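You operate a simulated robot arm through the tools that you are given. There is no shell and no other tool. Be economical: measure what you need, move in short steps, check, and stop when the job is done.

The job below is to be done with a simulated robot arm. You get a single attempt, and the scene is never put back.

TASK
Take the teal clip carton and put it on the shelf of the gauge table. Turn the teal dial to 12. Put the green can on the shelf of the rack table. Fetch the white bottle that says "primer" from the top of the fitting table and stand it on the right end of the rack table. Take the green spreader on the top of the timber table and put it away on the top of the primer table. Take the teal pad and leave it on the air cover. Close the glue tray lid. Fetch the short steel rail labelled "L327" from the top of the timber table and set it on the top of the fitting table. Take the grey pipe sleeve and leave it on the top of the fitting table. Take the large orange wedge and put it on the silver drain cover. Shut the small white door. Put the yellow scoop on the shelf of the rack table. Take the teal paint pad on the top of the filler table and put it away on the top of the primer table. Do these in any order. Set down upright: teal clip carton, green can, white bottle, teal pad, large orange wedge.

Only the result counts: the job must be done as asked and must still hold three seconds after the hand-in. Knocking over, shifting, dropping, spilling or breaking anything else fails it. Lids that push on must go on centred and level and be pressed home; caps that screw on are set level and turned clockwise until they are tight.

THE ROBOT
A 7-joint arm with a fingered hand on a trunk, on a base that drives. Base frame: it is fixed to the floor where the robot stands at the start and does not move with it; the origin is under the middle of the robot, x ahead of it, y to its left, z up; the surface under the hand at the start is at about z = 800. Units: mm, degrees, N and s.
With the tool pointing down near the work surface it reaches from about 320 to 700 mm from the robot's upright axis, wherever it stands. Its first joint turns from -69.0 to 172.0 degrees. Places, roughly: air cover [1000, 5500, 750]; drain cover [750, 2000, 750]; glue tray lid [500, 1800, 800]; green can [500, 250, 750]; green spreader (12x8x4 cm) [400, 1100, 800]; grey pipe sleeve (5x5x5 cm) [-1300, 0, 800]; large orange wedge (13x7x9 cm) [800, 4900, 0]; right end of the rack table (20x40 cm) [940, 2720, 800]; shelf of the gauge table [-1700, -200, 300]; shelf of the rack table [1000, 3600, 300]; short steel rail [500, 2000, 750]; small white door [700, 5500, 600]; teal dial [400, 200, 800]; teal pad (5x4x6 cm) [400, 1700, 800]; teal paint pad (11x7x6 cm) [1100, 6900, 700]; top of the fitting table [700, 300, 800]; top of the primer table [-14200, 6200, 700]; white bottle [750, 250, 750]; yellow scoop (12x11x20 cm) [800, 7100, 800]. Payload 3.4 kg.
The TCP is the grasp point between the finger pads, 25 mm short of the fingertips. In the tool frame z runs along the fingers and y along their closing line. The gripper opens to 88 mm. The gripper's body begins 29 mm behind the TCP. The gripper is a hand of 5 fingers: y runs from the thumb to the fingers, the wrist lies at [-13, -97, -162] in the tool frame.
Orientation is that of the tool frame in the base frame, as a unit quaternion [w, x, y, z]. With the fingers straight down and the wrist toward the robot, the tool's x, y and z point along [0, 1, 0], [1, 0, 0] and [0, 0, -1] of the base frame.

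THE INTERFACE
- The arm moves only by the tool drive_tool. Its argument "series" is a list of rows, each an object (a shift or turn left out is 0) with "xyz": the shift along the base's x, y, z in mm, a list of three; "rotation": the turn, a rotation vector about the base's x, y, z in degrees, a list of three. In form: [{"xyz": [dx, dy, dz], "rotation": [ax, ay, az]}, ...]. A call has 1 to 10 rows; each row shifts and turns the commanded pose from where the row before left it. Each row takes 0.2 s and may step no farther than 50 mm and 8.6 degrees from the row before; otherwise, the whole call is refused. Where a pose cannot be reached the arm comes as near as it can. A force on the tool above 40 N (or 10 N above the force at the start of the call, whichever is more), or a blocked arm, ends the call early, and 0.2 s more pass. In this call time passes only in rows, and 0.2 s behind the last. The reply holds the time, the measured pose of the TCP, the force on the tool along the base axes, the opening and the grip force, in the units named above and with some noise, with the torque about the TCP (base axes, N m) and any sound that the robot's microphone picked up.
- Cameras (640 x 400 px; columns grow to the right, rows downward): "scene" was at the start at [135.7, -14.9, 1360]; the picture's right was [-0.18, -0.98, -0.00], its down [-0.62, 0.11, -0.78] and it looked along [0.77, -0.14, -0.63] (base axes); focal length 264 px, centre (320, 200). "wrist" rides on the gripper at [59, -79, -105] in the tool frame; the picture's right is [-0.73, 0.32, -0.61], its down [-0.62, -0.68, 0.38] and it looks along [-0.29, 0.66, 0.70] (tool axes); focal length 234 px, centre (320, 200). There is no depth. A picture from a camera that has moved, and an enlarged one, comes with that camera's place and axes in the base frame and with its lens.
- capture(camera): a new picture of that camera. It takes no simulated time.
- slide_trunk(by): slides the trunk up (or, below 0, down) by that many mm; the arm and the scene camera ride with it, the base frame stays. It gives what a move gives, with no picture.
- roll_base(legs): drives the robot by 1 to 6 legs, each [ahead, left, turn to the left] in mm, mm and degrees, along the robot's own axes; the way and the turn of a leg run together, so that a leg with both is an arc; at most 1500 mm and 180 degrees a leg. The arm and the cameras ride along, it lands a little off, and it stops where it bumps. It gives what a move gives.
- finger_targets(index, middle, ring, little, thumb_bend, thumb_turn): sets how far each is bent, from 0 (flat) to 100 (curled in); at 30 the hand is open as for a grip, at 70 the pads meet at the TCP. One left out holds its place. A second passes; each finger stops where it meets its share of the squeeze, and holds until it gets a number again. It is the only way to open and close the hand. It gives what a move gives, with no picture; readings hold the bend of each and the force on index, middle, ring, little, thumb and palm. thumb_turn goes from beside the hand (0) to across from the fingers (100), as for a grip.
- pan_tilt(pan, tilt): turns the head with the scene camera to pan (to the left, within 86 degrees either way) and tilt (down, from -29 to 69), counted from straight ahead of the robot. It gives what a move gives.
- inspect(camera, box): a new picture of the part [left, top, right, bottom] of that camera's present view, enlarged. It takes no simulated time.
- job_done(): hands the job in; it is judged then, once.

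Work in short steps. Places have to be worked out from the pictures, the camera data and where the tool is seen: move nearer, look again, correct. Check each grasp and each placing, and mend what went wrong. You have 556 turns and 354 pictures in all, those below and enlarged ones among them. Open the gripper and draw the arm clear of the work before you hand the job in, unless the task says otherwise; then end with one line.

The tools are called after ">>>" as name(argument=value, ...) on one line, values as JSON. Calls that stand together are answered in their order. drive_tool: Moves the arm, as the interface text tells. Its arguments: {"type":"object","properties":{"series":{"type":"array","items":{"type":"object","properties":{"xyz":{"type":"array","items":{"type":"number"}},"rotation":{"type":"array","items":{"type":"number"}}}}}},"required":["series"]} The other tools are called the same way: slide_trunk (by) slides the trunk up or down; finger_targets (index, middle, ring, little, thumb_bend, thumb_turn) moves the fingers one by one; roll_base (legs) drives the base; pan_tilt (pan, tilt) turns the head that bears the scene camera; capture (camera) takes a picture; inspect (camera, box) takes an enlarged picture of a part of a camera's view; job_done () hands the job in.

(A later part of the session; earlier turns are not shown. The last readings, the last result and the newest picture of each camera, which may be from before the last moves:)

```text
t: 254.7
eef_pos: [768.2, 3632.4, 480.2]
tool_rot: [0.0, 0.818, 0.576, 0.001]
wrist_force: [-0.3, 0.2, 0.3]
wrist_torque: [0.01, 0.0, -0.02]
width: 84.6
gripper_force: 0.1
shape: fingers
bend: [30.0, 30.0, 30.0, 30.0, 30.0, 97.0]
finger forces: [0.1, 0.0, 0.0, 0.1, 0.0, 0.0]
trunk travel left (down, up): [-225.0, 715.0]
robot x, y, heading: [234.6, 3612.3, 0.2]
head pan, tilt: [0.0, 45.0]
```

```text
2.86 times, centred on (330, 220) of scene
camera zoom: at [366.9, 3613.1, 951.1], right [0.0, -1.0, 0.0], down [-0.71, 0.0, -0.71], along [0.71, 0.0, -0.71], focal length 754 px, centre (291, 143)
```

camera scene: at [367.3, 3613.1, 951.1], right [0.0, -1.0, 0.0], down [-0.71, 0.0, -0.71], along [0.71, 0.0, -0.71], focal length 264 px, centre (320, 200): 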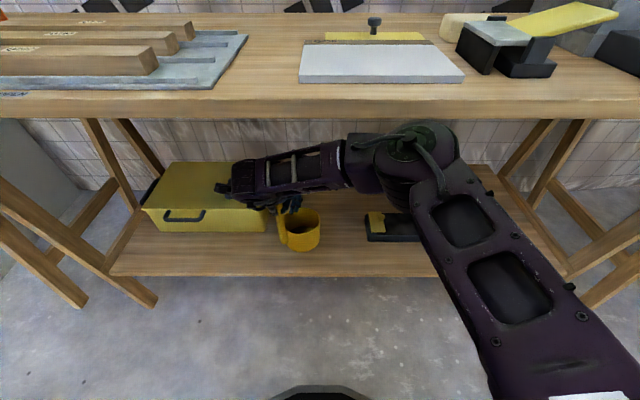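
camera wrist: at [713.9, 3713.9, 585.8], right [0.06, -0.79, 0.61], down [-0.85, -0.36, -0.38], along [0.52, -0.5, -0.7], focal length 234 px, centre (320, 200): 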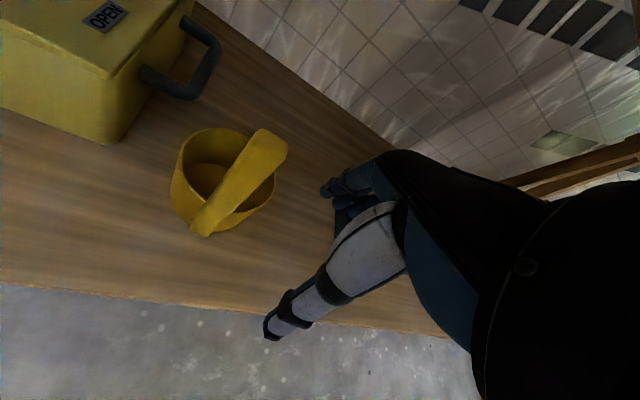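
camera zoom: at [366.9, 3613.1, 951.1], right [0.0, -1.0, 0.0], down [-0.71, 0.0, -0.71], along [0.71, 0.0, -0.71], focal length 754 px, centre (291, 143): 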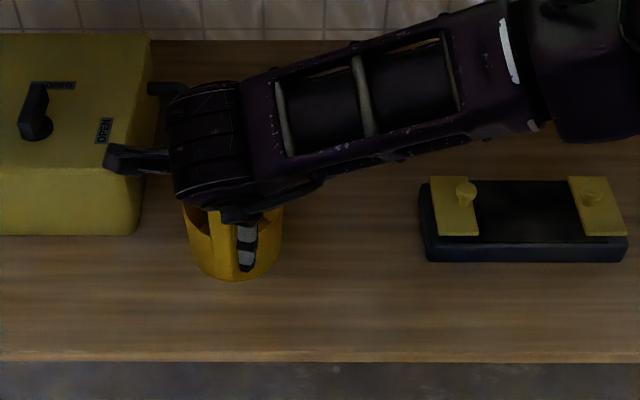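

The scoop stands well. Back out, raise the trunk, and go to the timber table for rail L327.

>>> roll_base(legs=[[-260, 0, 0]])

>>> slide_trunk(by=400)

>>> capture(camera="scene")

>>> drive_tool(series=[{"xyz": [0, 0, 45], "rotation": [0, 0, 5]}, {"xyz": [0, 0, 45], "rotation": [0, 0, 5]}, {"xyz": [0, 0, 45], "rotation": [0, 0, 5]}, {"xyz": [0, 0, 45], "rotation": [0, 0, 5]}, {"xyz": [-30, 0, 30]}, {"xyz": [-30, 0, 20]}])

>>> roll_base(legs=[[0, -1500, 0], [0, -230, 0]])

>>> capture(camera="scene")

```text
t: 256.5
eef_pos: [513.1, 3629.2, 481.5]
tool_rot: [0.0, 0.82, 0.573, 0.002]
wrist_force: [0.3, -0.1, 0.9]
wrist_torque: [-0.01, 0.02, -0.02]
width: 84.6
gripper_force: 0.1
shape: fingers
bend: [30.0, 30.0, 30.0, 30.0, 30.0, 97.0]
finger forces: [0.0, 0.0, 0.0, 0.1, 0.1, 0.0]
trunk travel left (down, up): [-225.0, 715.0]
robot x, y, heading: [-24.6, 3611.8, -0.2]
head pan, tilt: [0.0, 45.0]
```

```text
t: 260.3
eef_pos: [511.4, 3630.3, 881.3]
tool_rot: [0.0, 0.82, 0.573, 0.001]
wrist_force: [-0.1, 0.3, -0.3]
wrist_torque: [0.03, -0.01, 0.03]
width: 84.4
gripper_force: 0.0
shape: fingers
bend: [30.0, 30.0, 30.0, 30.0, 30.0, 97.0]
finger forces: [0.0, 0.0, 0.0, 0.1, 0.0, 0.0]
trunk travel left (down, up): [-625.0, 315.0]
robot x, y, heading: [-21.0, 3611.5, -0.3]
head pan, tilt: [0.0, 45.0]
```

```text
239 pictures are left
camera scene: at [110.6, 3612.2, 1351.1], right [0.0, -1.0, 0.0], down [-0.71, 0.0, -0.71], along [0.71, 0.0, -0.71], focal length 264 px, centre (320, 200)
```

scene: 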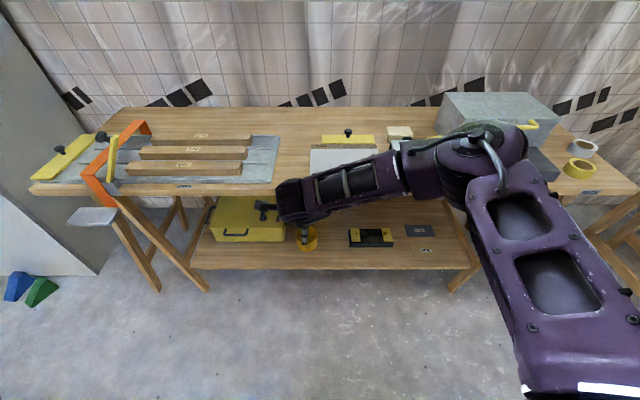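

```text
t: 261.7
eef_pos: [448.7, 3630.1, 1112.5]
tool_rot: [0.001, 0.708, 0.706, 0.001]
wrist_force: [-0.1, -1.4, 0.1]
wrist_torque: [0.03, -0.05, 0.0]
width: 84.5
gripper_force: 0.0
shape: fingers
bend: [30.0, 30.0, 30.0, 30.0, 30.0, 97.0]
finger forces: [0.0, 0.0, 0.0, 0.0, 0.1, 0.0]
trunk travel left (down, up): [-625.0, 315.0]
robot x, y, heading: [-20.4, 3613.4, -0.1]
head pan, tilt: [0.0, 45.0]
```

```text
t: 270.5
eef_pos: [460.7, 1902.6, 1111.8]
tool_rot: [0.0, 0.705, 0.71, 0.001]
wrist_force: [-0.1, -0.9, -0.6]
wrist_torque: [0.04, 0.01, 0.06]
width: 84.9
gripper_force: 0.0
shape: fingers
bend: [30.0, 30.0, 30.0, 30.0, 30.0, 97.0]
finger forces: [0.1, 0.0, 0.0, 0.1, 0.0, 0.0]
trunk travel left (down, up): [-625.0, 315.0]
robot x, y, heading: [-16.5, 1884.2, 0.5]
head pan, tilt: [0.0, 45.0]
```

```text
238 pictures are left
camera scene: at [120.8, 1882.5, 1351.1], right [0.01, -1.0, 0.0], down [-0.71, -0.01, -0.71], along [0.71, 0.01, -0.71], focal length 264 px, centre (320, 200)
```

scene: 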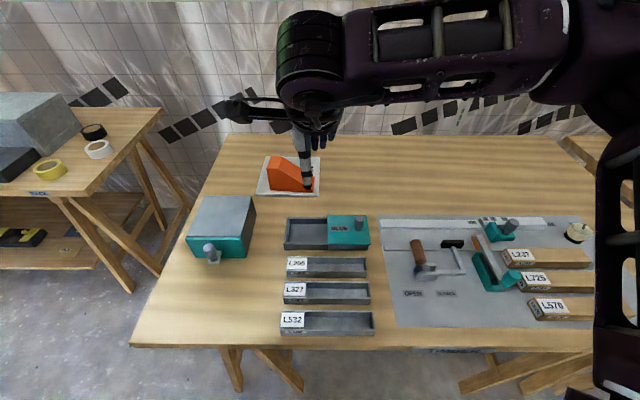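

Zoom in on the three rails.

>>> inspect(camera="scene", box=[265, 240, 395, 345])

```text
3.81 times, centred on (330, 292) of scene
camera zoom: at [120.8, 1882.5, 1351.1], right [0.01, -1.0, 0.0], down [-0.71, -0.01, -0.71], along [0.71, 0.01, -0.71], focal length 1006 px, centre (282, -152)
```

zoom: 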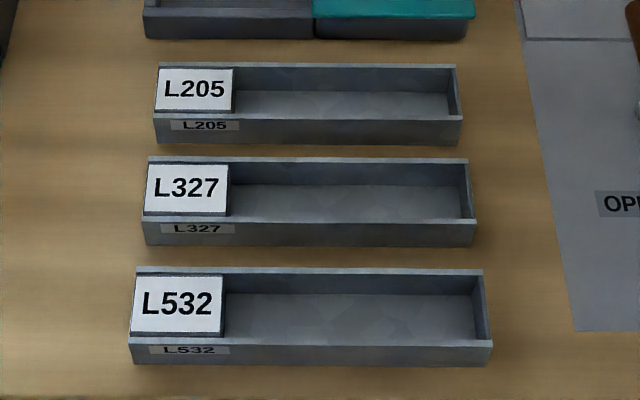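

I need to know whether the labelled piece is a separate short rail lying in a tray. Lower the hand toward it for a close wrist view.

>>> drive_tool(series=[{"xyz": [-15, 10, -45]}, {"xyz": [-10, 10, -45]}, {"xyz": [0, 5, -40]}])

>>> capture(camera="wrist")

>>> inspect(camera="wrist", box=[60, 180, 260, 330])

```text
t: 271.3
eef_pos: [435.6, 1927.5, 978.9]
tool_rot: [-0.001, 0.704, 0.71, 0.001]
wrist_force: [0.5, 0.2, 0.4]
wrist_torque: [0.03, -0.03, -0.02]
width: 84.5
gripper_force: 0.1
shape: fingers
bend: [30.0, 30.0, 30.0, 30.0, 30.0, 97.0]
finger forces: [0.0, 0.0, 0.1, 0.0, 0.1, 0.1]
trunk travel left (down, up): [-625.0, 315.0]
robot x, y, heading: [-11.7, 1881.0, 0.4]
head pan, tilt: [0.0, 45.0]
```

```text
236 pictures are left
camera wrist: at [355.5, 1986.6, 1082.7], right [0.33, -0.72, 0.61], down [-0.68, -0.63, -0.38], along [0.66, -0.28, -0.7], focal length 234 px, centre (320, 200)
```

wrist: 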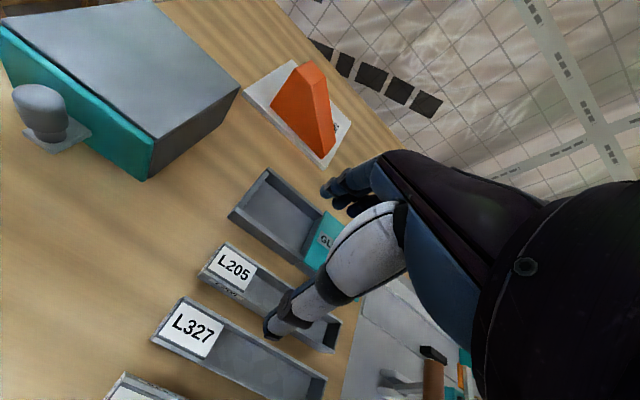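

```text
2.67 times, centred on (160, 255) of wrist
camera zoom: at [355.5, 1986.6, 1082.7], right [0.33, -0.72, 0.61], down [-0.68, -0.63, -0.38], along [0.66, -0.28, -0.7], focal length 624 px, centre (747, 53)
```

zoom: 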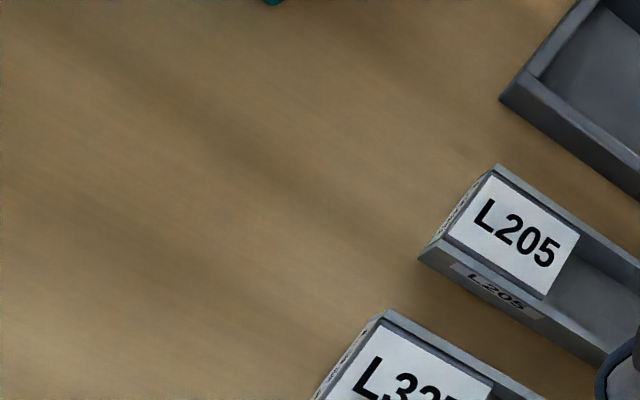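

The rail is one channel piece with labels on several faces. The gaps to its neighbours are tight (~20 mm), so I'll first push it lengthwise (+y) from its free right end, then grip it in the open. Make a fist and move to the right of the rail's end.

>>> finger_targets(index=70, middle=70, ring=70, little=70, thumb_bend=65)

>>> drive_tool(series=[{"xyz": [-15, -45, 0]}, {"xyz": [-15, -45, 0]}, {"xyz": [-15, -45, 0]}, {"xyz": [-13, -45, 0]}, {"xyz": [0, -22, -20]}, {"xyz": [0, 0, -40]}])

>>> capture(camera="wrist")

>>> inspect(camera="scene", box=[265, 220, 465, 345])

```text
t: 272.3
eef_pos: [433.9, 1926.7, 978.9]
tool_rot: [0.0, 0.705, 0.709, 0.002]
wrist_force: [0.5, 0.3, 0.1]
wrist_torque: [-0.03, 0.01, -0.02]
width: 3.9
gripper_force: 0.0
shape: fingers
bend: [70.0, 70.0, 70.0, 70.0, 65.0, 97.0]
finger forces: [0.1, 0.1, 0.1, 0.0, 0.0, 0.1]
trunk travel left (down, up): [-625.0, 315.0]
robot x, y, heading: [-13.1, 1879.1, 0.3]
head pan, tilt: [0.0, 45.0]
```

```text
t: 273.7
eef_pos: [389.2, 1725.7, 922.2]
tool_rot: [0.001, 0.705, 0.709, 0.001]
wrist_force: [0.4, -0.1, 0.0]
wrist_torque: [-0.03, 0.0, 0.03]
width: 4.0
gripper_force: 0.0
shape: fingers
bend: [70.0, 70.0, 70.0, 70.0, 65.0, 97.0]
finger forces: [0.0, 0.0, 0.0, 0.0, 0.0, 0.0]
out of reach, approached as far as the arm can: row 4
trunk travel left (down, up): [-625.0, 315.0]
robot x, y, heading: [-8.2, 1882.0, 0.5]
head pan, tilt: [0.0, 45.0]
```

```text
234 pictures are left
camera wrist: at [309.6, 1783.7, 1026.6], right [0.33, -0.72, 0.61], down [-0.68, -0.63, -0.38], along [0.66, -0.28, -0.7], focal length 234 px, centre (320, 200)
```

wrist: 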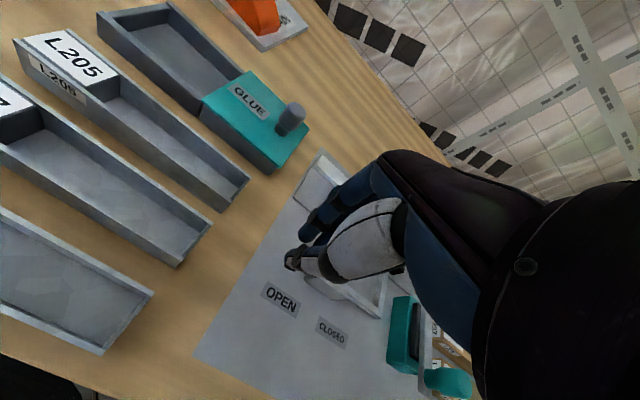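

```text
3.20 times, centred on (365, 282) of scene
camera zoom: at [121.2, 1882.8, 1351.2], right [0.01, -1.0, 0.0], down [-0.71, -0.01, -0.71], along [0.71, 0.01, -0.71], focal length 845 px, centre (176, -64)
```

zoom: 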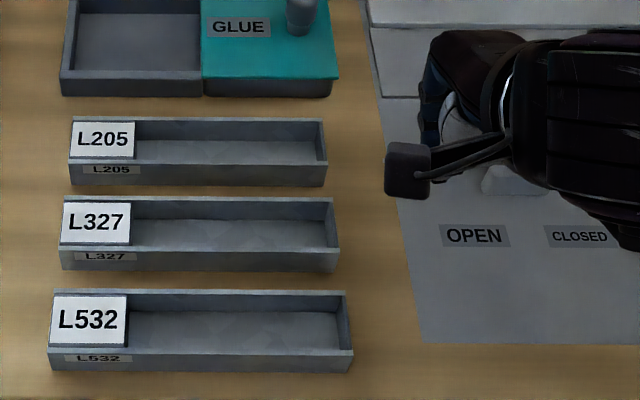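

The rail's right end is at y≈1780, x 355–392. I back the base 60 mm for reach, and line the fist up at x≈367, y≈1745, then lower.

>>> roll_base(legs=[[-60, 0, 0]])

>>> drive_tool(series=[{"xyz": [20, 12, 0]}, {"xyz": [18, 8, 0]}, {"xyz": [0, 0, -30]}])

>>> capture(camera="wrist")

```text
t: 274.7
eef_pos: [328.6, 1724.5, 923.6]
tool_rot: [0.001, 0.705, 0.709, 0.001]
wrist_force: [-0.7, 0.2, -0.4]
wrist_torque: [-0.02, 0.0, 0.01]
width: 4.2
gripper_force: 0.1
shape: fingers
bend: [70.0, 70.0, 70.0, 70.0, 65.0, 97.0]
finger forces: [0.1, 0.0, 0.0, 0.1, 0.1, 0.0]
trunk travel left (down, up): [-625.0, 315.0]
robot x, y, heading: [-71.1, 1882.2, 0.5]
head pan, tilt: [0.0, 45.0]
```

```text
t: 275.5
eef_pos: [365.7, 1744.1, 893.0]
tool_rot: [0.0, 0.705, 0.709, 0.002]
wrist_force: [-0.8, -0.4, -0.6]
wrist_torque: [0.01, 0.01, 0.03]
width: 3.9
gripper_force: 0.2
shape: fingers
bend: [70.0, 70.0, 70.0, 70.0, 65.0, 97.0]
finger forces: [0.0, 0.0, 0.0, 0.0, 0.0, 0.1]
trunk travel left (down, up): [-625.0, 315.0]
robot x, y, heading: [-72.8, 1881.8, 0.6]
head pan, tilt: [0.0, 45.0]
```

```text
232 pictures are left
camera wrist: at [286.4, 1803.7, 997.1], right [0.33, -0.72, 0.61], down [-0.68, -0.63, -0.38], along [0.66, -0.29, -0.7], focal length 234 px, centre (320, 200)
```

wrist: 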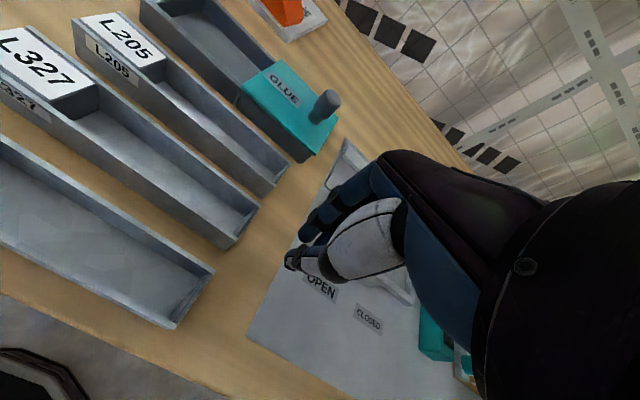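

Lower to z≈840 and push gently in +y in small steps.

>>> drive_tool(series=[{"xyz": [0, 0, -28]}, {"xyz": [0, 0, -25]}, {"xyz": [0, 6, 0]}, {"xyz": [0, 6, 0]}, {"xyz": [0, 6, 0]}, {"xyz": [0, 6, 0]}])

>>> capture(camera="wrist")

>>> inspect(camera="scene", box=[265, 220, 465, 345])

```text
t: 276.9
eef_pos: [365.4, 1768.2, 840.6]
tool_rot: [0.001, 0.704, 0.71, 0.001]
wrist_force: [0.4, 0.1, 0.2]
wrist_torque: [0.0, 0.0, -0.02]
width: 3.9
gripper_force: 0.4
shape: fingers
bend: [70.0, 70.0, 70.0, 70.0, 65.0, 97.0]
finger forces: [0.3, 0.0, 0.1, 0.1, 0.0, 0.0]
trunk travel left (down, up): [-625.0, 315.0]
robot x, y, heading: [-77.3, 1882.5, 0.4]
head pan, tilt: [0.0, 45.0]
```

```text
231 pictures are left
camera wrist: at [286.7, 1827.1, 944.1], right [0.33, -0.72, 0.61], down [-0.68, -0.63, -0.38], along [0.66, -0.28, -0.7], focal length 234 px, centre (320, 200)
```

wrist: 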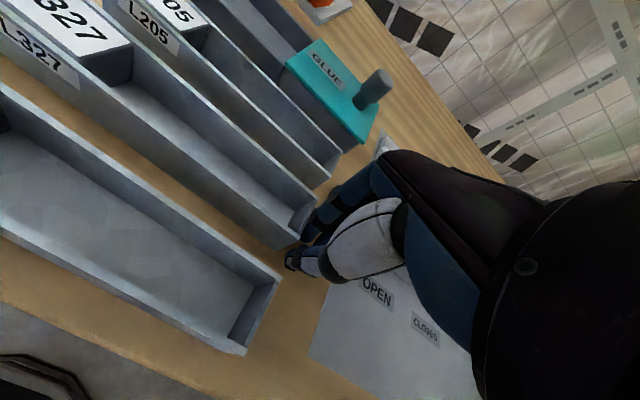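

```text
3.20 times, centred on (365, 282) of scene
camera zoom: at [60.6, 1882.4, 1351.1], right [0.01, -1.0, 0.0], down [-0.71, -0.01, -0.71], along [0.71, 0.01, -0.71], focal length 845 px, centre (176, -64)
```

zoom: 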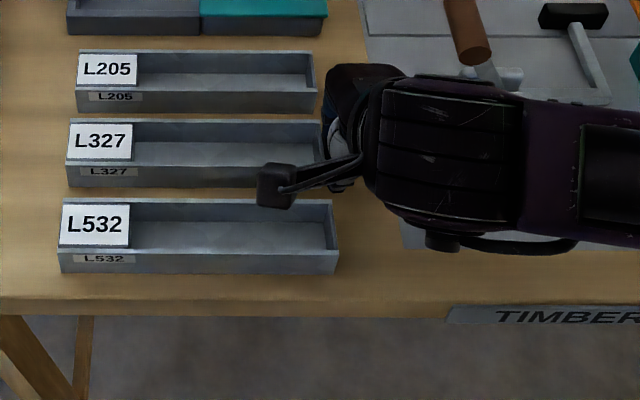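

The index touches the rail end. Push 40 mm and check the rail's alignment.

>>> drive_tool(series=[{"xyz": [0, 8, 0]}, {"xyz": [0, 8, 0]}, {"xyz": [0, 8, 0]}, {"xyz": [0, 8, 0]}, {"xyz": [0, 8, 0]}])

>>> inspect(camera="scene", box=[225, 220, 425, 345])

```text
t: 278.1
eef_pos: [367.0, 1808.5, 841.2]
tool_rot: [0.0, 0.705, 0.709, 0.001]
wrist_force: [0.1, -0.2, -0.3]
wrist_torque: [-0.01, 0.0, -0.03]
width: 3.9
gripper_force: 0.0
shape: fingers
bend: [70.0, 70.0, 70.0, 70.0, 65.0, 97.0]
finger forces: [0.5, 0.0, 0.0, 0.0, 0.0, 0.1]
trunk travel left (down, up): [-625.0, 315.0]
robot x, y, heading: [-71.3, 1881.3, 0.4]
head pan, tilt: [0.0, 45.0]
```

```text
3.20 times, centred on (325, 282) of scene
camera zoom: at [60.7, 1882.8, 1351.1], right [0.01, -1.0, 0.0], down [-0.71, -0.01, -0.71], along [0.71, 0.01, -0.71], focal length 845 px, centre (304, -64)
```

zoom: 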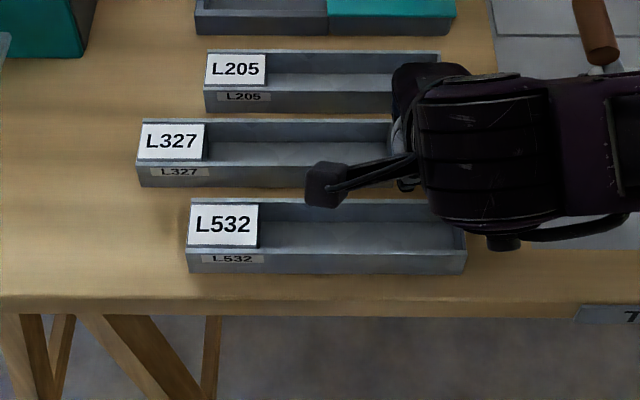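

The whole rail slides straight. Push another 90 mm.

>>> drive_tool(series=[{"xyz": [0, 9, 0]}, {"xyz": [0, 9, 0]}, {"xyz": [0, 9, 0]}, {"xyz": [0, 9, 0]}, {"xyz": [0, 9, 0]}, {"xyz": [0, 9, 0]}])

>>> inspect(camera="scene", box=[185, 220, 385, 345])

>>> drive_tool(series=[{"xyz": [0, 9, 0]}, {"xyz": [0, 9, 0]}, {"xyz": [0, 9, 0]}, {"xyz": [0, 9, 0]}])

>>> capture(camera="scene")

```text
t: 279.5
eef_pos: [366.0, 1862.2, 840.1]
tool_rot: [0.0, 0.705, 0.709, -0.001]
wrist_force: [0.1, -1.0, 0.0]
wrist_torque: [0.04, -0.01, 0.02]
width: 3.9
gripper_force: 0.1
shape: fingers
bend: [70.0, 70.0, 70.0, 70.0, 65.0, 97.0]
finger forces: [0.3, 0.0, 0.0, 0.0, 0.0, 0.0]
trunk travel left (down, up): [-625.0, 315.0]
robot x, y, heading: [-69.9, 1879.1, 0.6]
head pan, tilt: [0.0, 45.0]
```

```text
3.20 times, centred on (285, 282) of scene
camera zoom: at [60.6, 1882.7, 1351.1], right [0.01, -1.0, 0.0], down [-0.71, -0.01, -0.71], along [0.71, 0.01, -0.71], focal length 845 px, centre (432, -64)
```

zoom: 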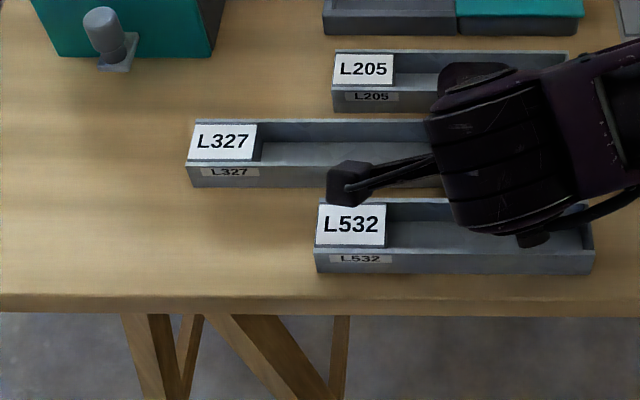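

```text
t: 280.5
eef_pos: [365.7, 1899.8, 841.0]
tool_rot: [0.0, 0.705, 0.71, 0.0]
wrist_force: [-0.1, -0.5, -0.4]
wrist_torque: [-0.03, 0.02, -0.05]
width: 3.9
gripper_force: 0.2
shape: fingers
bend: [70.0, 70.0, 70.0, 70.0, 65.0, 97.0]
finger forces: [0.2, 0.1, 0.0, 0.1, 0.0, 0.0]
trunk travel left (down, up): [-625.0, 315.0]
robot x, y, heading: [-71.4, 1879.4, 0.6]
head pan, tilt: [0.0, 45.0]
```

```text
227 pictures are left
camera scene: at [60.6, 1882.7, 1351.1], right [0.01, -1.0, 0.0], down [-0.71, -0.01, -0.71], along [0.71, 0.01, -0.71], focal length 264 px, centre (320, 200)
```

scene: 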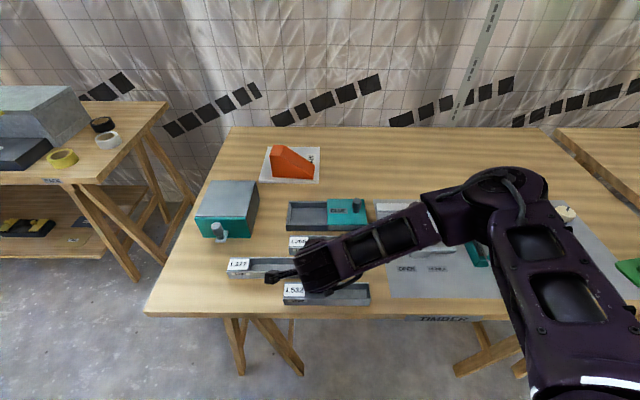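

The rail's left half is now in the open (y≈1914–2122). Raise, open with ring and little curled, and hover at y≈2035.

>>> drive_tool(series=[{"xyz": [0, -4, 5]}, {"xyz": [0, 0, 40]}, {"xyz": [0, 0, 40]}, {"xyz": [3, 45, 0]}, {"xyz": [3, 45, 0]}, {"xyz": [2, 45, 0]}])

>>> finger_targets(index=36, middle=36, ring=100, little=100, thumb_bend=36)

>>> capture(camera="wrist")

```text
t: 281.9
eef_pos: [375.8, 2032.1, 922.7]
tool_rot: [0.001, 0.705, 0.709, 0.0]
wrist_force: [0.2, 0.0, -0.7]
wrist_torque: [-0.06, 0.01, 0.03]
width: 3.9
gripper_force: 0.1
shape: fingers
bend: [70.0, 70.0, 70.0, 70.0, 65.0, 97.0]
finger forces: [0.0, 0.1, 0.0, 0.0, 0.1, 0.0]
trunk travel left (down, up): [-625.0, 315.0]
robot x, y, heading: [-73.4, 1878.9, 0.3]
head pan, tilt: [0.0, 45.0]
```

```text
t: 282.9
eef_pos: [375.7, 2028.6, 923.6]
tool_rot: [0.0, 0.705, 0.709, 0.0]
wrist_force: [0.4, -0.1, 0.1]
wrist_torque: [-0.03, 0.05, 0.02]
width: 71.7
gripper_force: 0.0
shape: fingers
bend: [36.0, 36.0, 100.0, 100.0, 36.0, 97.0]
finger forces: [0.0, 0.1, 0.1, 0.0, 0.0, 0.1]
trunk travel left (down, up): [-625.0, 315.0]
robot x, y, heading: [-74.4, 1882.7, 0.3]
head pan, tilt: [0.0, 45.0]
```

```text
226 pictures are left
camera wrist: at [296.4, 2088.0, 1027.5], right [0.33, -0.72, 0.61], down [-0.68, -0.63, -0.38], along [0.66, -0.28, -0.7], focal length 234 px, centre (320, 200)
```

wrist: 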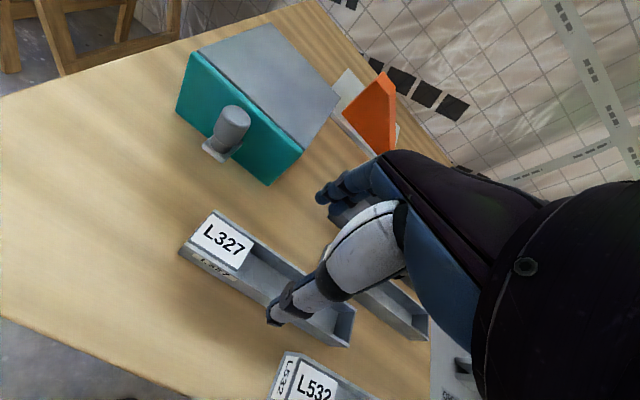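

The rail spans y 1914–2091, x 352–390. Neighbours end at y≈1975, so I grip at y≈2018, x≈371; lower to z≈838.

>>> drive_tool(series=[{"xyz": [-4, -11, -30]}, {"xyz": [0, 0, -30]}, {"xyz": [0, 0, -15]}, {"xyz": [0, 0, -9]}])

>>> capture(camera="wrist")

```text
t: 283.9
eef_pos: [370.7, 2018.1, 841.2]
tool_rot: [0.0, 0.704, 0.71, 0.002]
wrist_force: [-0.1, 0.3, 0.6]
wrist_torque: [-0.01, 0.0, 0.01]
width: 71.7
gripper_force: 0.1
shape: fingers
bend: [36.0, 36.0, 100.0, 100.0, 36.0, 97.0]
finger forces: [0.0, 0.0, 0.0, 0.1, 0.0, 0.1]
trunk travel left (down, up): [-625.0, 315.0]
robot x, y, heading: [-72.3, 1880.8, 0.6]
head pan, tilt: [0.0, 45.0]
```

```text
225 pictures are left
camera wrist: at [291.2, 2077.7, 944.2], right [0.33, -0.72, 0.61], down [-0.68, -0.63, -0.39], along [0.66, -0.29, -0.7], focal length 234 px, centre (320, 200)
```

wrist: 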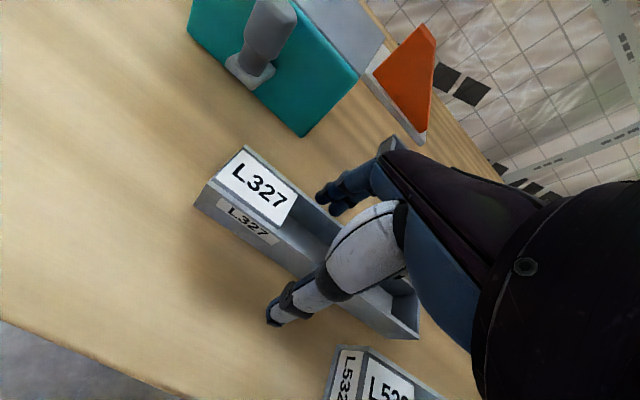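

Straddling. Close index, middle and thumb.

>>> finger_targets(index=62, middle=62, thumb_bend=62)

>>> capture(camera="wrist")

```text
t: 284.9
eef_pos: [371.0, 2018.3, 841.0]
tool_rot: [0.001, 0.705, 0.709, 0.0]
wrist_force: [-0.4, -0.2, 0.4]
wrist_torque: [0.0, -0.01, 0.02]
width: 31.5
gripper_force: 5.8
shape: fingers
bend: [56.0, 58.0, 100.0, 100.0, 54.0, 97.0]
finger forces: [3.2, 2.9, 0.0, 0.0, 6.0, 0.1]
trunk travel left (down, up): [-625.0, 315.0]
robot x, y, heading: [-72.4, 1882.5, 0.3]
head pan, tilt: [0.0, 45.0]
```

```text
224 pictures are left
camera wrist: at [291.1, 2077.7, 944.4], right [0.33, -0.72, 0.61], down [-0.68, -0.63, -0.38], along [0.66, -0.28, -0.7], focal length 234 px, centre (320, 200)
```

wrist: 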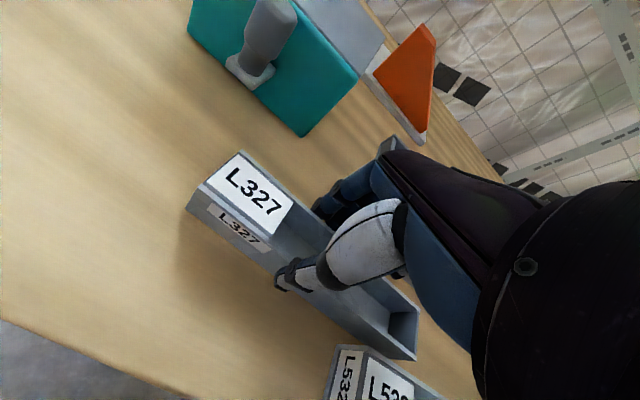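

Good symmetric contact. Squeeze more and lift.

>>> finger_targets(index=75, middle=75, thumb_bend=75)

>>> drive_tool(series=[{"xyz": [0, 0, 10]}, {"xyz": [0, 0, 20]}, {"xyz": [0, 0, 30]}])

>>> capture(camera="wrist")

```text
t: 285.9
eef_pos: [370.6, 2019.1, 840.4]
tool_rot: [0.0, 0.705, 0.709, 0.001]
wrist_force: [0.3, 0.8, -0.9]
wrist_torque: [0.02, 0.01, 0.03]
width: 30.2
gripper_force: 16.5
shape: fingers
bend: [72.0, 63.0, 100.0, 100.0, 52.0, 95.0]
finger forces: [9.5, 7.5, 0.1, 0.0, 16.6, 0.0]
trunk travel left (down, up): [-625.0, 315.0]
robot x, y, heading: [-68.1, 1881.6, 0.6]
head pan, tilt: [0.0, 45.0]
```

```text
t: 286.7
eef_pos: [371.1, 2019.3, 900.6]
tool_rot: [0.0, 0.704, 0.71, 0.001]
wrist_force: [-0.4, -0.4, -1.7]
wrist_torque: [0.01, -0.03, -0.01]
width: 30.2
gripper_force: 16.8
shape: fingers
bend: [72.0, 63.0, 100.0, 100.0, 52.0, 95.0]
finger forces: [9.3, 7.4, 0.0, 0.1, 16.9, 0.0]
trunk travel left (down, up): [-625.0, 315.0]
robot x, y, heading: [-69.2, 1884.7, 0.5]
head pan, tilt: [0.0, 45.0]
```

```text
223 pictures are left
camera wrist: at [290.7, 2077.7, 1004.7], right [0.33, -0.72, 0.61], down [-0.68, -0.63, -0.38], along [0.66, -0.28, -0.7], focal length 234 px, centre (320, 200)
```

wrist: 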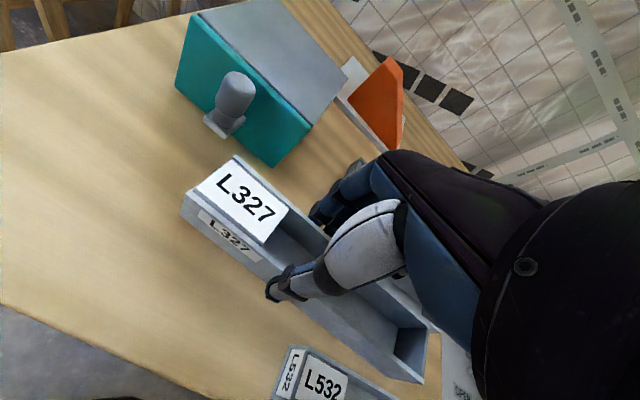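

Held. Raise and drive to the fitting table.

>>> drive_tool(series=[{"xyz": [15, -15, 45]}, {"xyz": [15, -15, 45]}, {"xyz": [15, -15, 45]}, {"xyz": [15, -15, 45]}, {"xyz": [15, -15, 40]}])

>>> roll_base(legs=[[0, -1500, 0], [0, -230, 0]])

>>> pan_tilt(pan=0, tilt=45)

>>> capture(camera="scene")

```text
t: 287.9
eef_pos: [443.2, 1941.9, 1122.4]
tool_rot: [0.0, 0.704, 0.71, 0.001]
wrist_force: [1.1, -0.1, -1.7]
wrist_torque: [-0.01, -0.05, 0.01]
width: 30.3
gripper_force: 16.7
shape: fingers
bend: [72.0, 63.0, 100.0, 100.0, 52.0, 95.0]
finger forces: [9.4, 7.4, 0.0, 0.0, 17.0, 0.0]
trunk travel left (down, up): [-625.0, 315.0]
robot x, y, heading: [-72.3, 1879.3, 0.3]
head pan, tilt: [0.0, 45.0]
```

```text
t: 296.7
eef_pos: [463.5, 206.8, 1118.8]
tool_rot: [0.001, 0.701, 0.713, 0.002]
wrist_force: [0.0, 0.4, -1.2]
wrist_torque: [-0.01, -0.03, 0.03]
width: 30.1
gripper_force: 17.2
shape: fingers
bend: [72.0, 63.0, 100.0, 100.0, 52.0, 95.0]
finger forces: [9.4, 7.4, 0.0, 0.0, 16.9, 0.1]
trunk travel left (down, up): [-625.0, 315.0]
robot x, y, heading: [-50.9, 142.1, 1.2]
head pan, tilt: [0.0, 45.0]
```

```text
t: 297.3
eef_pos: [464.3, 208.2, 1120.5]
tool_rot: [0.0, 0.701, 0.713, 0.0]
wrist_force: [-0.1, -0.2, -1.6]
wrist_torque: [-0.01, 0.03, -0.03]
width: 30.2
gripper_force: 16.8
shape: fingers
bend: [72.0, 63.0, 100.0, 100.0, 52.0, 95.0]
finger forces: [9.3, 7.5, 0.0, 0.1, 16.9, 0.0]
trunk travel left (down, up): [-625.0, 315.0]
robot x, y, heading: [-51.9, 142.0, 1.0]
head pan, tilt: [0.0, 45.0]
```

```text
222 pictures are left
camera scene: at [80.9, 144.7, 1351.1], right [0.02, -1.0, 0.0], down [-0.71, -0.01, -0.71], along [0.71, 0.01, -0.71], focal length 264 px, centre (320, 200)
```

scene: 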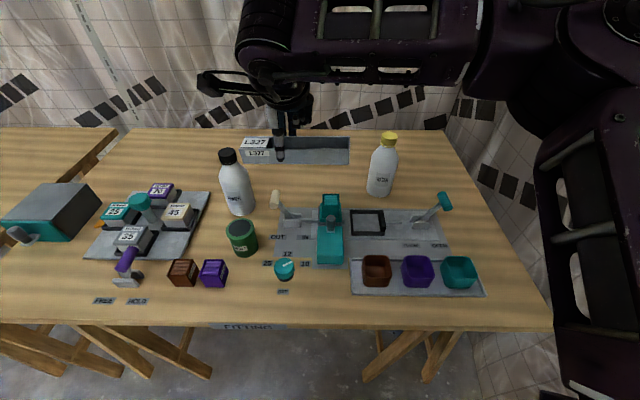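

There is free room between the bottles around (690, 170). Drive 140 ahead and move over that spot.

>>> roll_base(legs=[[135, 0, -1]])

>>> drive_tool(series=[{"xyz": [30, -10, 0]}, {"xyz": [30, -10, 0]}, {"xyz": [25, -10, -20]}, {"xyz": [0, 0, -45]}, {"xyz": [0, 0, -45]}, {"xyz": [0, 0, -45]}])

>>> capture(camera="wrist")

>>> capture(camera="scene")

```text
t: 298.6
eef_pos: [601.0, 200.6, 1119.5]
tool_rot: [0.0, 0.707, 0.707, 0.0]
wrist_force: [-0.2, 0.0, -0.8]
wrist_torque: [0.0, 0.01, 0.0]
width: 30.4
gripper_force: 17.0
shape: fingers
bend: [72.0, 63.0, 100.0, 100.0, 52.0, 95.0]
finger forces: [9.5, 7.4, 0.1, 0.1, 17.0, 0.0]
trunk travel left (down, up): [-625.0, 315.0]
robot x, y, heading: [82.7, 138.5, 0.2]
head pan, tilt: [0.0, 45.0]
```

```text
t: 300.0
eef_pos: [686.7, 170.5, 965.7]
tool_rot: [-0.001, 0.707, 0.707, 0.001]
wrist_force: [0.4, -0.6, -1.4]
wrist_torque: [-0.01, 0.0, 0.01]
width: 30.0
gripper_force: 16.9
shape: fingers
bend: [72.0, 63.0, 100.0, 100.0, 52.0, 95.0]
finger forces: [9.5, 7.5, 0.0, 0.0, 17.0, 0.1]
trunk travel left (down, up): [-625.0, 315.0]
robot x, y, heading: [80.8, 140.9, 0.3]
head pan, tilt: [0.0, 45.0]
```

```text
221 pictures are left
camera wrist: at [607.3, 230.6, 1069.5], right [0.32, -0.73, 0.61], down [-0.68, -0.62, -0.38], along [0.66, -0.29, -0.7], focal length 234 px, centre (320, 200)
```

wrist: 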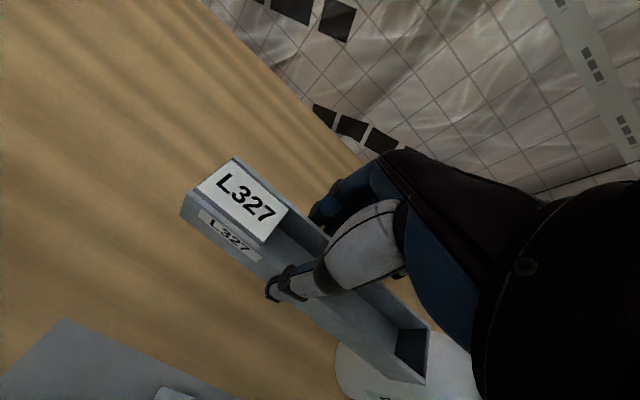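

```text
220 pictures are left
camera scene: at [217.2, 144.1, 1351.1], right [0.0, -1.0, 0.0], down [-0.71, 0.0, -0.71], along [0.71, 0.0, -0.71], focal length 264 px, centre (320, 200)
```

scene: 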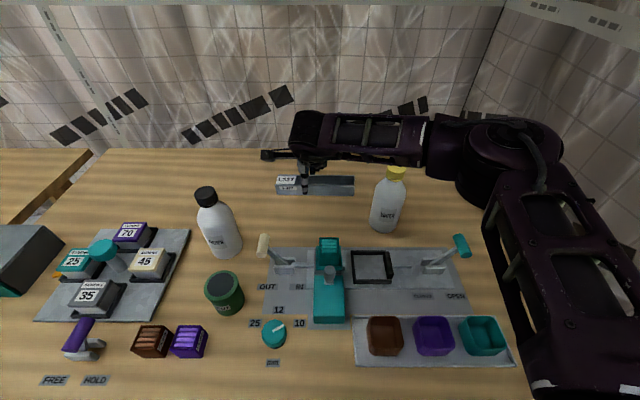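

Clear of the bottles; the forearm passes in front of the water bottle. Lower the rail to the table.

>>> drive_tool(series=[{"xyz": [0, 0, -40]}, {"xyz": [0, 0, -40]}, {"xyz": [0, 0, -25]}, {"xyz": [0, 0, -8]}, {"xyz": [0, 0, -5]}, {"xyz": [0, 0, -4]}, {"xyz": [0, 0, -3]}])

>>> inspect(camera="scene", box=[180, 120, 420, 270])

```text
t: 301.6
eef_pos: [686.0, 171.4, 839.8]
tool_rot: [0.0, 0.707, 0.707, 0.0]
wrist_force: [0.3, -0.3, 0.0]
wrist_torque: [0.04, 0.02, 0.0]
width: 30.2
gripper_force: 17.4
shape: fingers
bend: [72.0, 63.0, 100.0, 100.0, 52.0, 95.0]
finger forces: [9.8, 7.3, 0.1, 0.0, 17.1, 0.0]
trunk travel left (down, up): [-625.0, 315.0]
robot x, y, heading: [83.3, 143.0, 0.2]
head pan, tilt: [0.0, 45.0]
```

```text
2.67 times, centred on (300, 195) of scene
camera zoom: at [216.3, 144.2, 1351.1], right [0.0, -1.0, 0.0], down [-0.71, 0.0, -0.71], along [0.71, 0.0, -0.71], focal length 704 px, centre (373, 213)
```

zoom: 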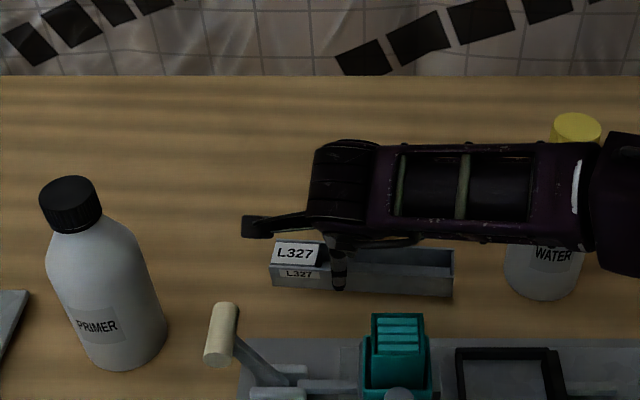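

The weight is off the hand. Open and rise.

>>> drive_tool(series=[{"xyz": [0, 0, -2]}])

>>> finger_targets(index=32, middle=32, thumb_bend=32)

>>> drive_tool(series=[{"xyz": [0, 0, 20]}, {"xyz": [0, 0, 40]}, {"xyz": [0, 0, 45]}, {"xyz": [0, 0, 45]}, {"xyz": [0, 0, 45]}])

>>> capture(camera="wrist")

>>> capture(camera="scene")

```text
t: 302.0
eef_pos: [686.7, 170.3, 839.8]
tool_rot: [0.001, 0.707, 0.707, 0.0]
wrist_force: [-0.5, -0.7, -0.6]
wrist_torque: [0.02, -0.01, 0.02]
width: 30.3
gripper_force: 17.4
shape: fingers
bend: [72.0, 63.0, 100.0, 100.0, 52.0, 95.0]
finger forces: [10.0, 7.0, 0.0, 0.1, 17.1, 0.0]
trunk travel left (down, up): [-625.0, 315.0]
robot x, y, heading: [80.2, 144.7, 0.1]
head pan, tilt: [0.0, 45.0]
```

```text
t: 303.0
eef_pos: [687.1, 170.8, 839.2]
tool_rot: [0.001, 0.707, 0.707, 0.001]
wrist_force: [0.5, -0.2, 0.2]
wrist_torque: [-0.01, 0.01, -0.02]
width: 80.3
gripper_force: 0.0
shape: fingers
bend: [32.0, 32.0, 100.0, 100.0, 32.0, 97.0]
finger forces: [0.0, 0.0, 0.0, 0.0, 0.0, 0.0]
trunk travel left (down, up): [-625.0, 315.0]
robot x, y, heading: [84.5, 141.8, 0.1]
head pan, tilt: [0.0, 45.0]
```

```text
t: 304.2
eef_pos: [685.1, 172.5, 1032.8]
tool_rot: [0.001, 0.706, 0.708, 0.002]
wrist_force: [-0.5, -0.3, 0.4]
wrist_torque: [0.03, 0.01, 0.0]
width: 80.2
gripper_force: 0.0
shape: fingers
bend: [32.0, 32.0, 100.0, 100.0, 32.0, 97.0]
finger forces: [0.0, 0.1, 0.0, 0.0, 0.0, 0.1]
trunk travel left (down, up): [-625.0, 315.0]
robot x, y, heading: [83.7, 143.3, 0.2]
head pan, tilt: [0.0, 45.0]
```

```text
218 pictures are left
camera wrist: at [605.4, 233.0, 1137.6], right [0.32, -0.73, 0.61], down [-0.68, -0.62, -0.38], along [0.66, -0.29, -0.7], focal length 234 px, centre (320, 200)
```

wrist: 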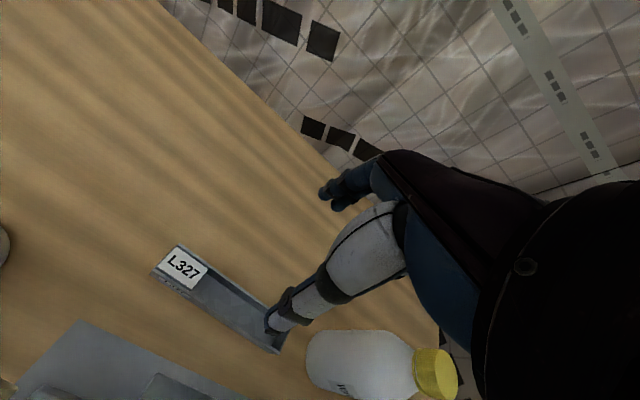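

```text
217 pictures are left
camera scene: at [215.5, 144.6, 1351.2], right [0.0, -1.0, 0.0], down [-0.71, 0.0, -0.71], along [0.71, 0.0, -0.71], focal length 264 px, centre (320, 200)
```

scene: 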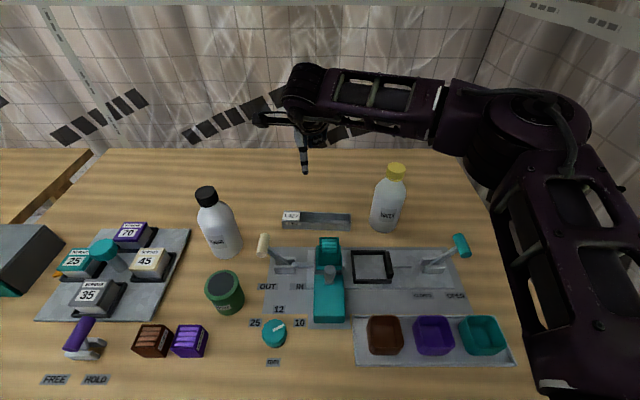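

Rail done. Next the green can at about (442, 318): open all fingers and move above it.

>>> finger_targets(index=30, middle=30, ring=30, little=30, thumb_bend=30)

>>> drive_tool(series=[{"xyz": [-35, 20, 0]}, {"xyz": [-35, 21, 0]}, {"xyz": [-35, 21, 0]}, {"xyz": [-35, 21, 0]}, {"xyz": [-35, 21, 0]}, {"xyz": [-35, 21, 0]}, {"xyz": [-33, 21, 0]}, {"xyz": [0, 0, -45]}])

>>> capture(camera="wrist")

>>> capture(camera="scene")

```text
t: 305.2
eef_pos: [685.5, 172.6, 1032.3]
tool_rot: [0.001, 0.707, 0.707, 0.001]
wrist_force: [0.2, 0.7, 0.2]
wrist_torque: [0.02, -0.02, -0.02]
width: 84.8
gripper_force: 0.1
shape: fingers
bend: [30.0, 30.0, 30.0, 30.0, 30.0, 97.0]
finger forces: [0.0, 0.0, 0.0, 0.1, 0.0, 0.0]
trunk travel left (down, up): [-625.0, 315.0]
robot x, y, heading: [84.2, 143.5, 0.2]
head pan, tilt: [0.0, 45.0]
```

```text
t: 307.0
eef_pos: [444.0, 315.6, 985.1]
tool_rot: [-0.001, 0.707, 0.707, 0.001]
wrist_force: [-0.3, 0.3, 0.0]
wrist_torque: [0.0, 0.02, -0.01]
width: 84.5
gripper_force: 0.1
shape: fingers
bend: [30.0, 30.0, 30.0, 30.0, 30.0, 97.0]
finger forces: [0.0, 0.0, 0.0, 0.1, 0.1, 0.0]
trunk travel left (down, up): [-625.0, 315.0]
robot x, y, heading: [82.0, 141.6, -0.0]
head pan, tilt: [0.0, 45.0]
```

```text
216 pictures are left
camera wrist: at [365.8, 374.8, 1090.4], right [0.32, -0.73, 0.61], down [-0.68, -0.62, -0.38], along [0.66, -0.29, -0.7], focal length 234 px, centre (320, 200)
```

wrist: 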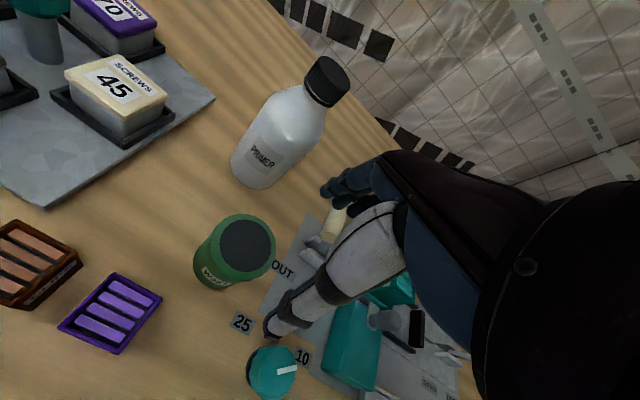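

```text
215 pictures are left
camera scene: at [218.6, 143.9, 1350.9], right [0.0, -1.0, 0.0], down [-0.71, 0.0, -0.71], along [0.71, 0.0, -0.71], focal length 264 px, centre (320, 200)
```

scene: 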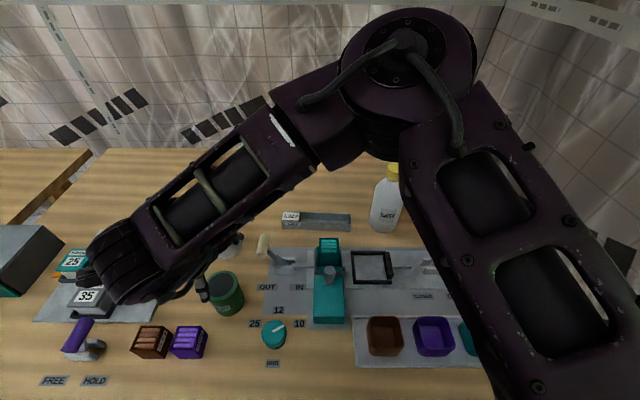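

Triangulated properly, the can's top is at (464, 334, ~870), diameter ~63. Adjust and go down to z≈852.

>>> drive_tool(series=[{"xyz": [19, 18, -20]}, {"xyz": [0, 0, -40]}, {"xyz": [0, 0, -35]}])

>>> capture(camera="wrist")

```text
t: 307.8
eef_pos: [461.3, 336.0, 893.8]
tool_rot: [0.001, 0.707, 0.707, 0.0]
wrist_force: [0.8, 0.4, -0.5]
wrist_torque: [0.02, -0.03, 0.0]
width: 84.3
gripper_force: 0.1
shape: fingers
bend: [30.0, 30.0, 30.0, 30.0, 30.0, 97.0]
finger forces: [0.0, 0.1, 0.1, 0.0, 0.0, 0.1]
trunk travel left (down, up): [-625.0, 315.0]
robot x, y, heading: [83.1, 141.5, -0.1]
head pan, tilt: [0.0, 45.0]
```

```text
214 pictures are left
camera wrist: at [381.6, 395.1, 998.2], right [0.32, -0.73, 0.61], down [-0.68, -0.62, -0.38], along [0.66, -0.29, -0.7], focal length 234 px, centre (320, 200)
```

wrist: 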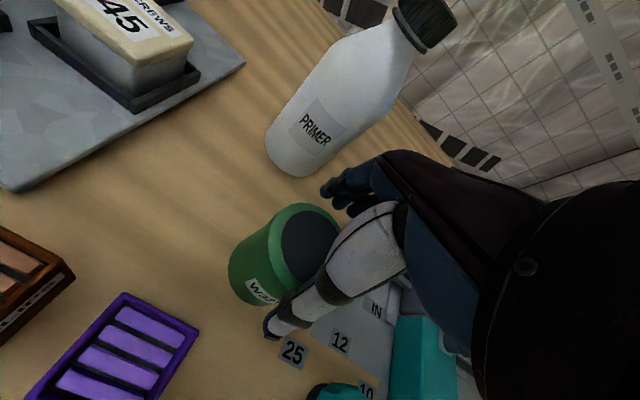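

Aligned (can centre (468, 335)). Shift 6 mm and lower to 850, then grip.

>>> drive_tool(series=[{"xyz": [6, -1, -10]}, {"xyz": [0, 0, -18]}, {"xyz": [0, 0, -16]}])

>>> finger_targets(index=65, middle=65, ring=65, little=65, thumb_bend=60)

>>> capture(camera="wrist")

```text
t: 308.6
eef_pos: [464.9, 334.8, 853.8]
tool_rot: [0.002, 0.707, 0.707, 0.005]
wrist_force: [-3.1, 3.2, 32.3]
wrist_torque: [0.06, 0.12, -0.06]
width: 95.6
gripper_force: 14.7
shape: fingers
bend: [27.0, 30.0, 30.0, 30.0, 29.0, 97.0]
finger forces: [13.5, 0.0, 0.0, 0.0, 17.1, 0.0]
trunk travel left (down, up): [-625.0, 315.0]
robot x, y, heading: [83.6, 146.6, 0.1]
head pan, tilt: [0.0, 45.0]
```

```text
t: 309.1
eef_pos: [465.7, 335.1, 854.8]
tool_rot: [0.002, 0.707, 0.707, 0.007]
wrist_force: [-5.6, -0.3, 24.1]
wrist_torque: [-0.01, -0.37, 0.06]
width: 67.7
gripper_force: 43.7
shape: fingers
bend: [29.0, 50.0, 56.0, 65.0, 59.0, 95.0]
finger forces: [26.5, 8.1, 5.7, 0.0, 47.7, 0.0]
trunk travel left (down, up): [-625.0, 315.0]
robot x, y, heading: [82.0, 145.9, 0.1]
head pan, tilt: [0.0, 45.0]
stopped: the force on the tool passed its limit at 42 N (the readings are from after the stop); the commanded pose is now the measured one
```

```text
213 pictures are left
camera wrist: at [385.2, 393.3, 958.1], right [0.32, -0.73, 0.61], down [-0.68, -0.62, -0.4], along [0.67, -0.28, -0.69], focal length 234 px, centre (320, 200)
```

wrist: 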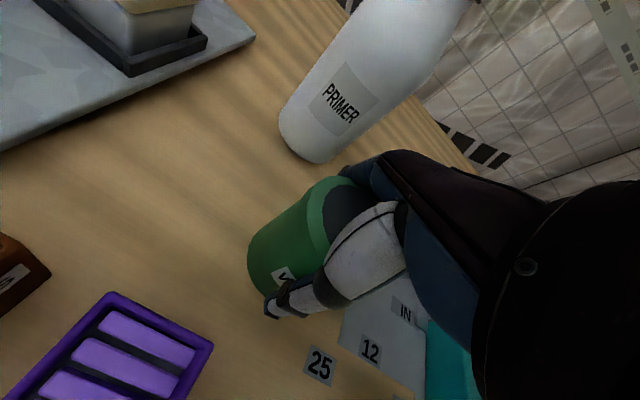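

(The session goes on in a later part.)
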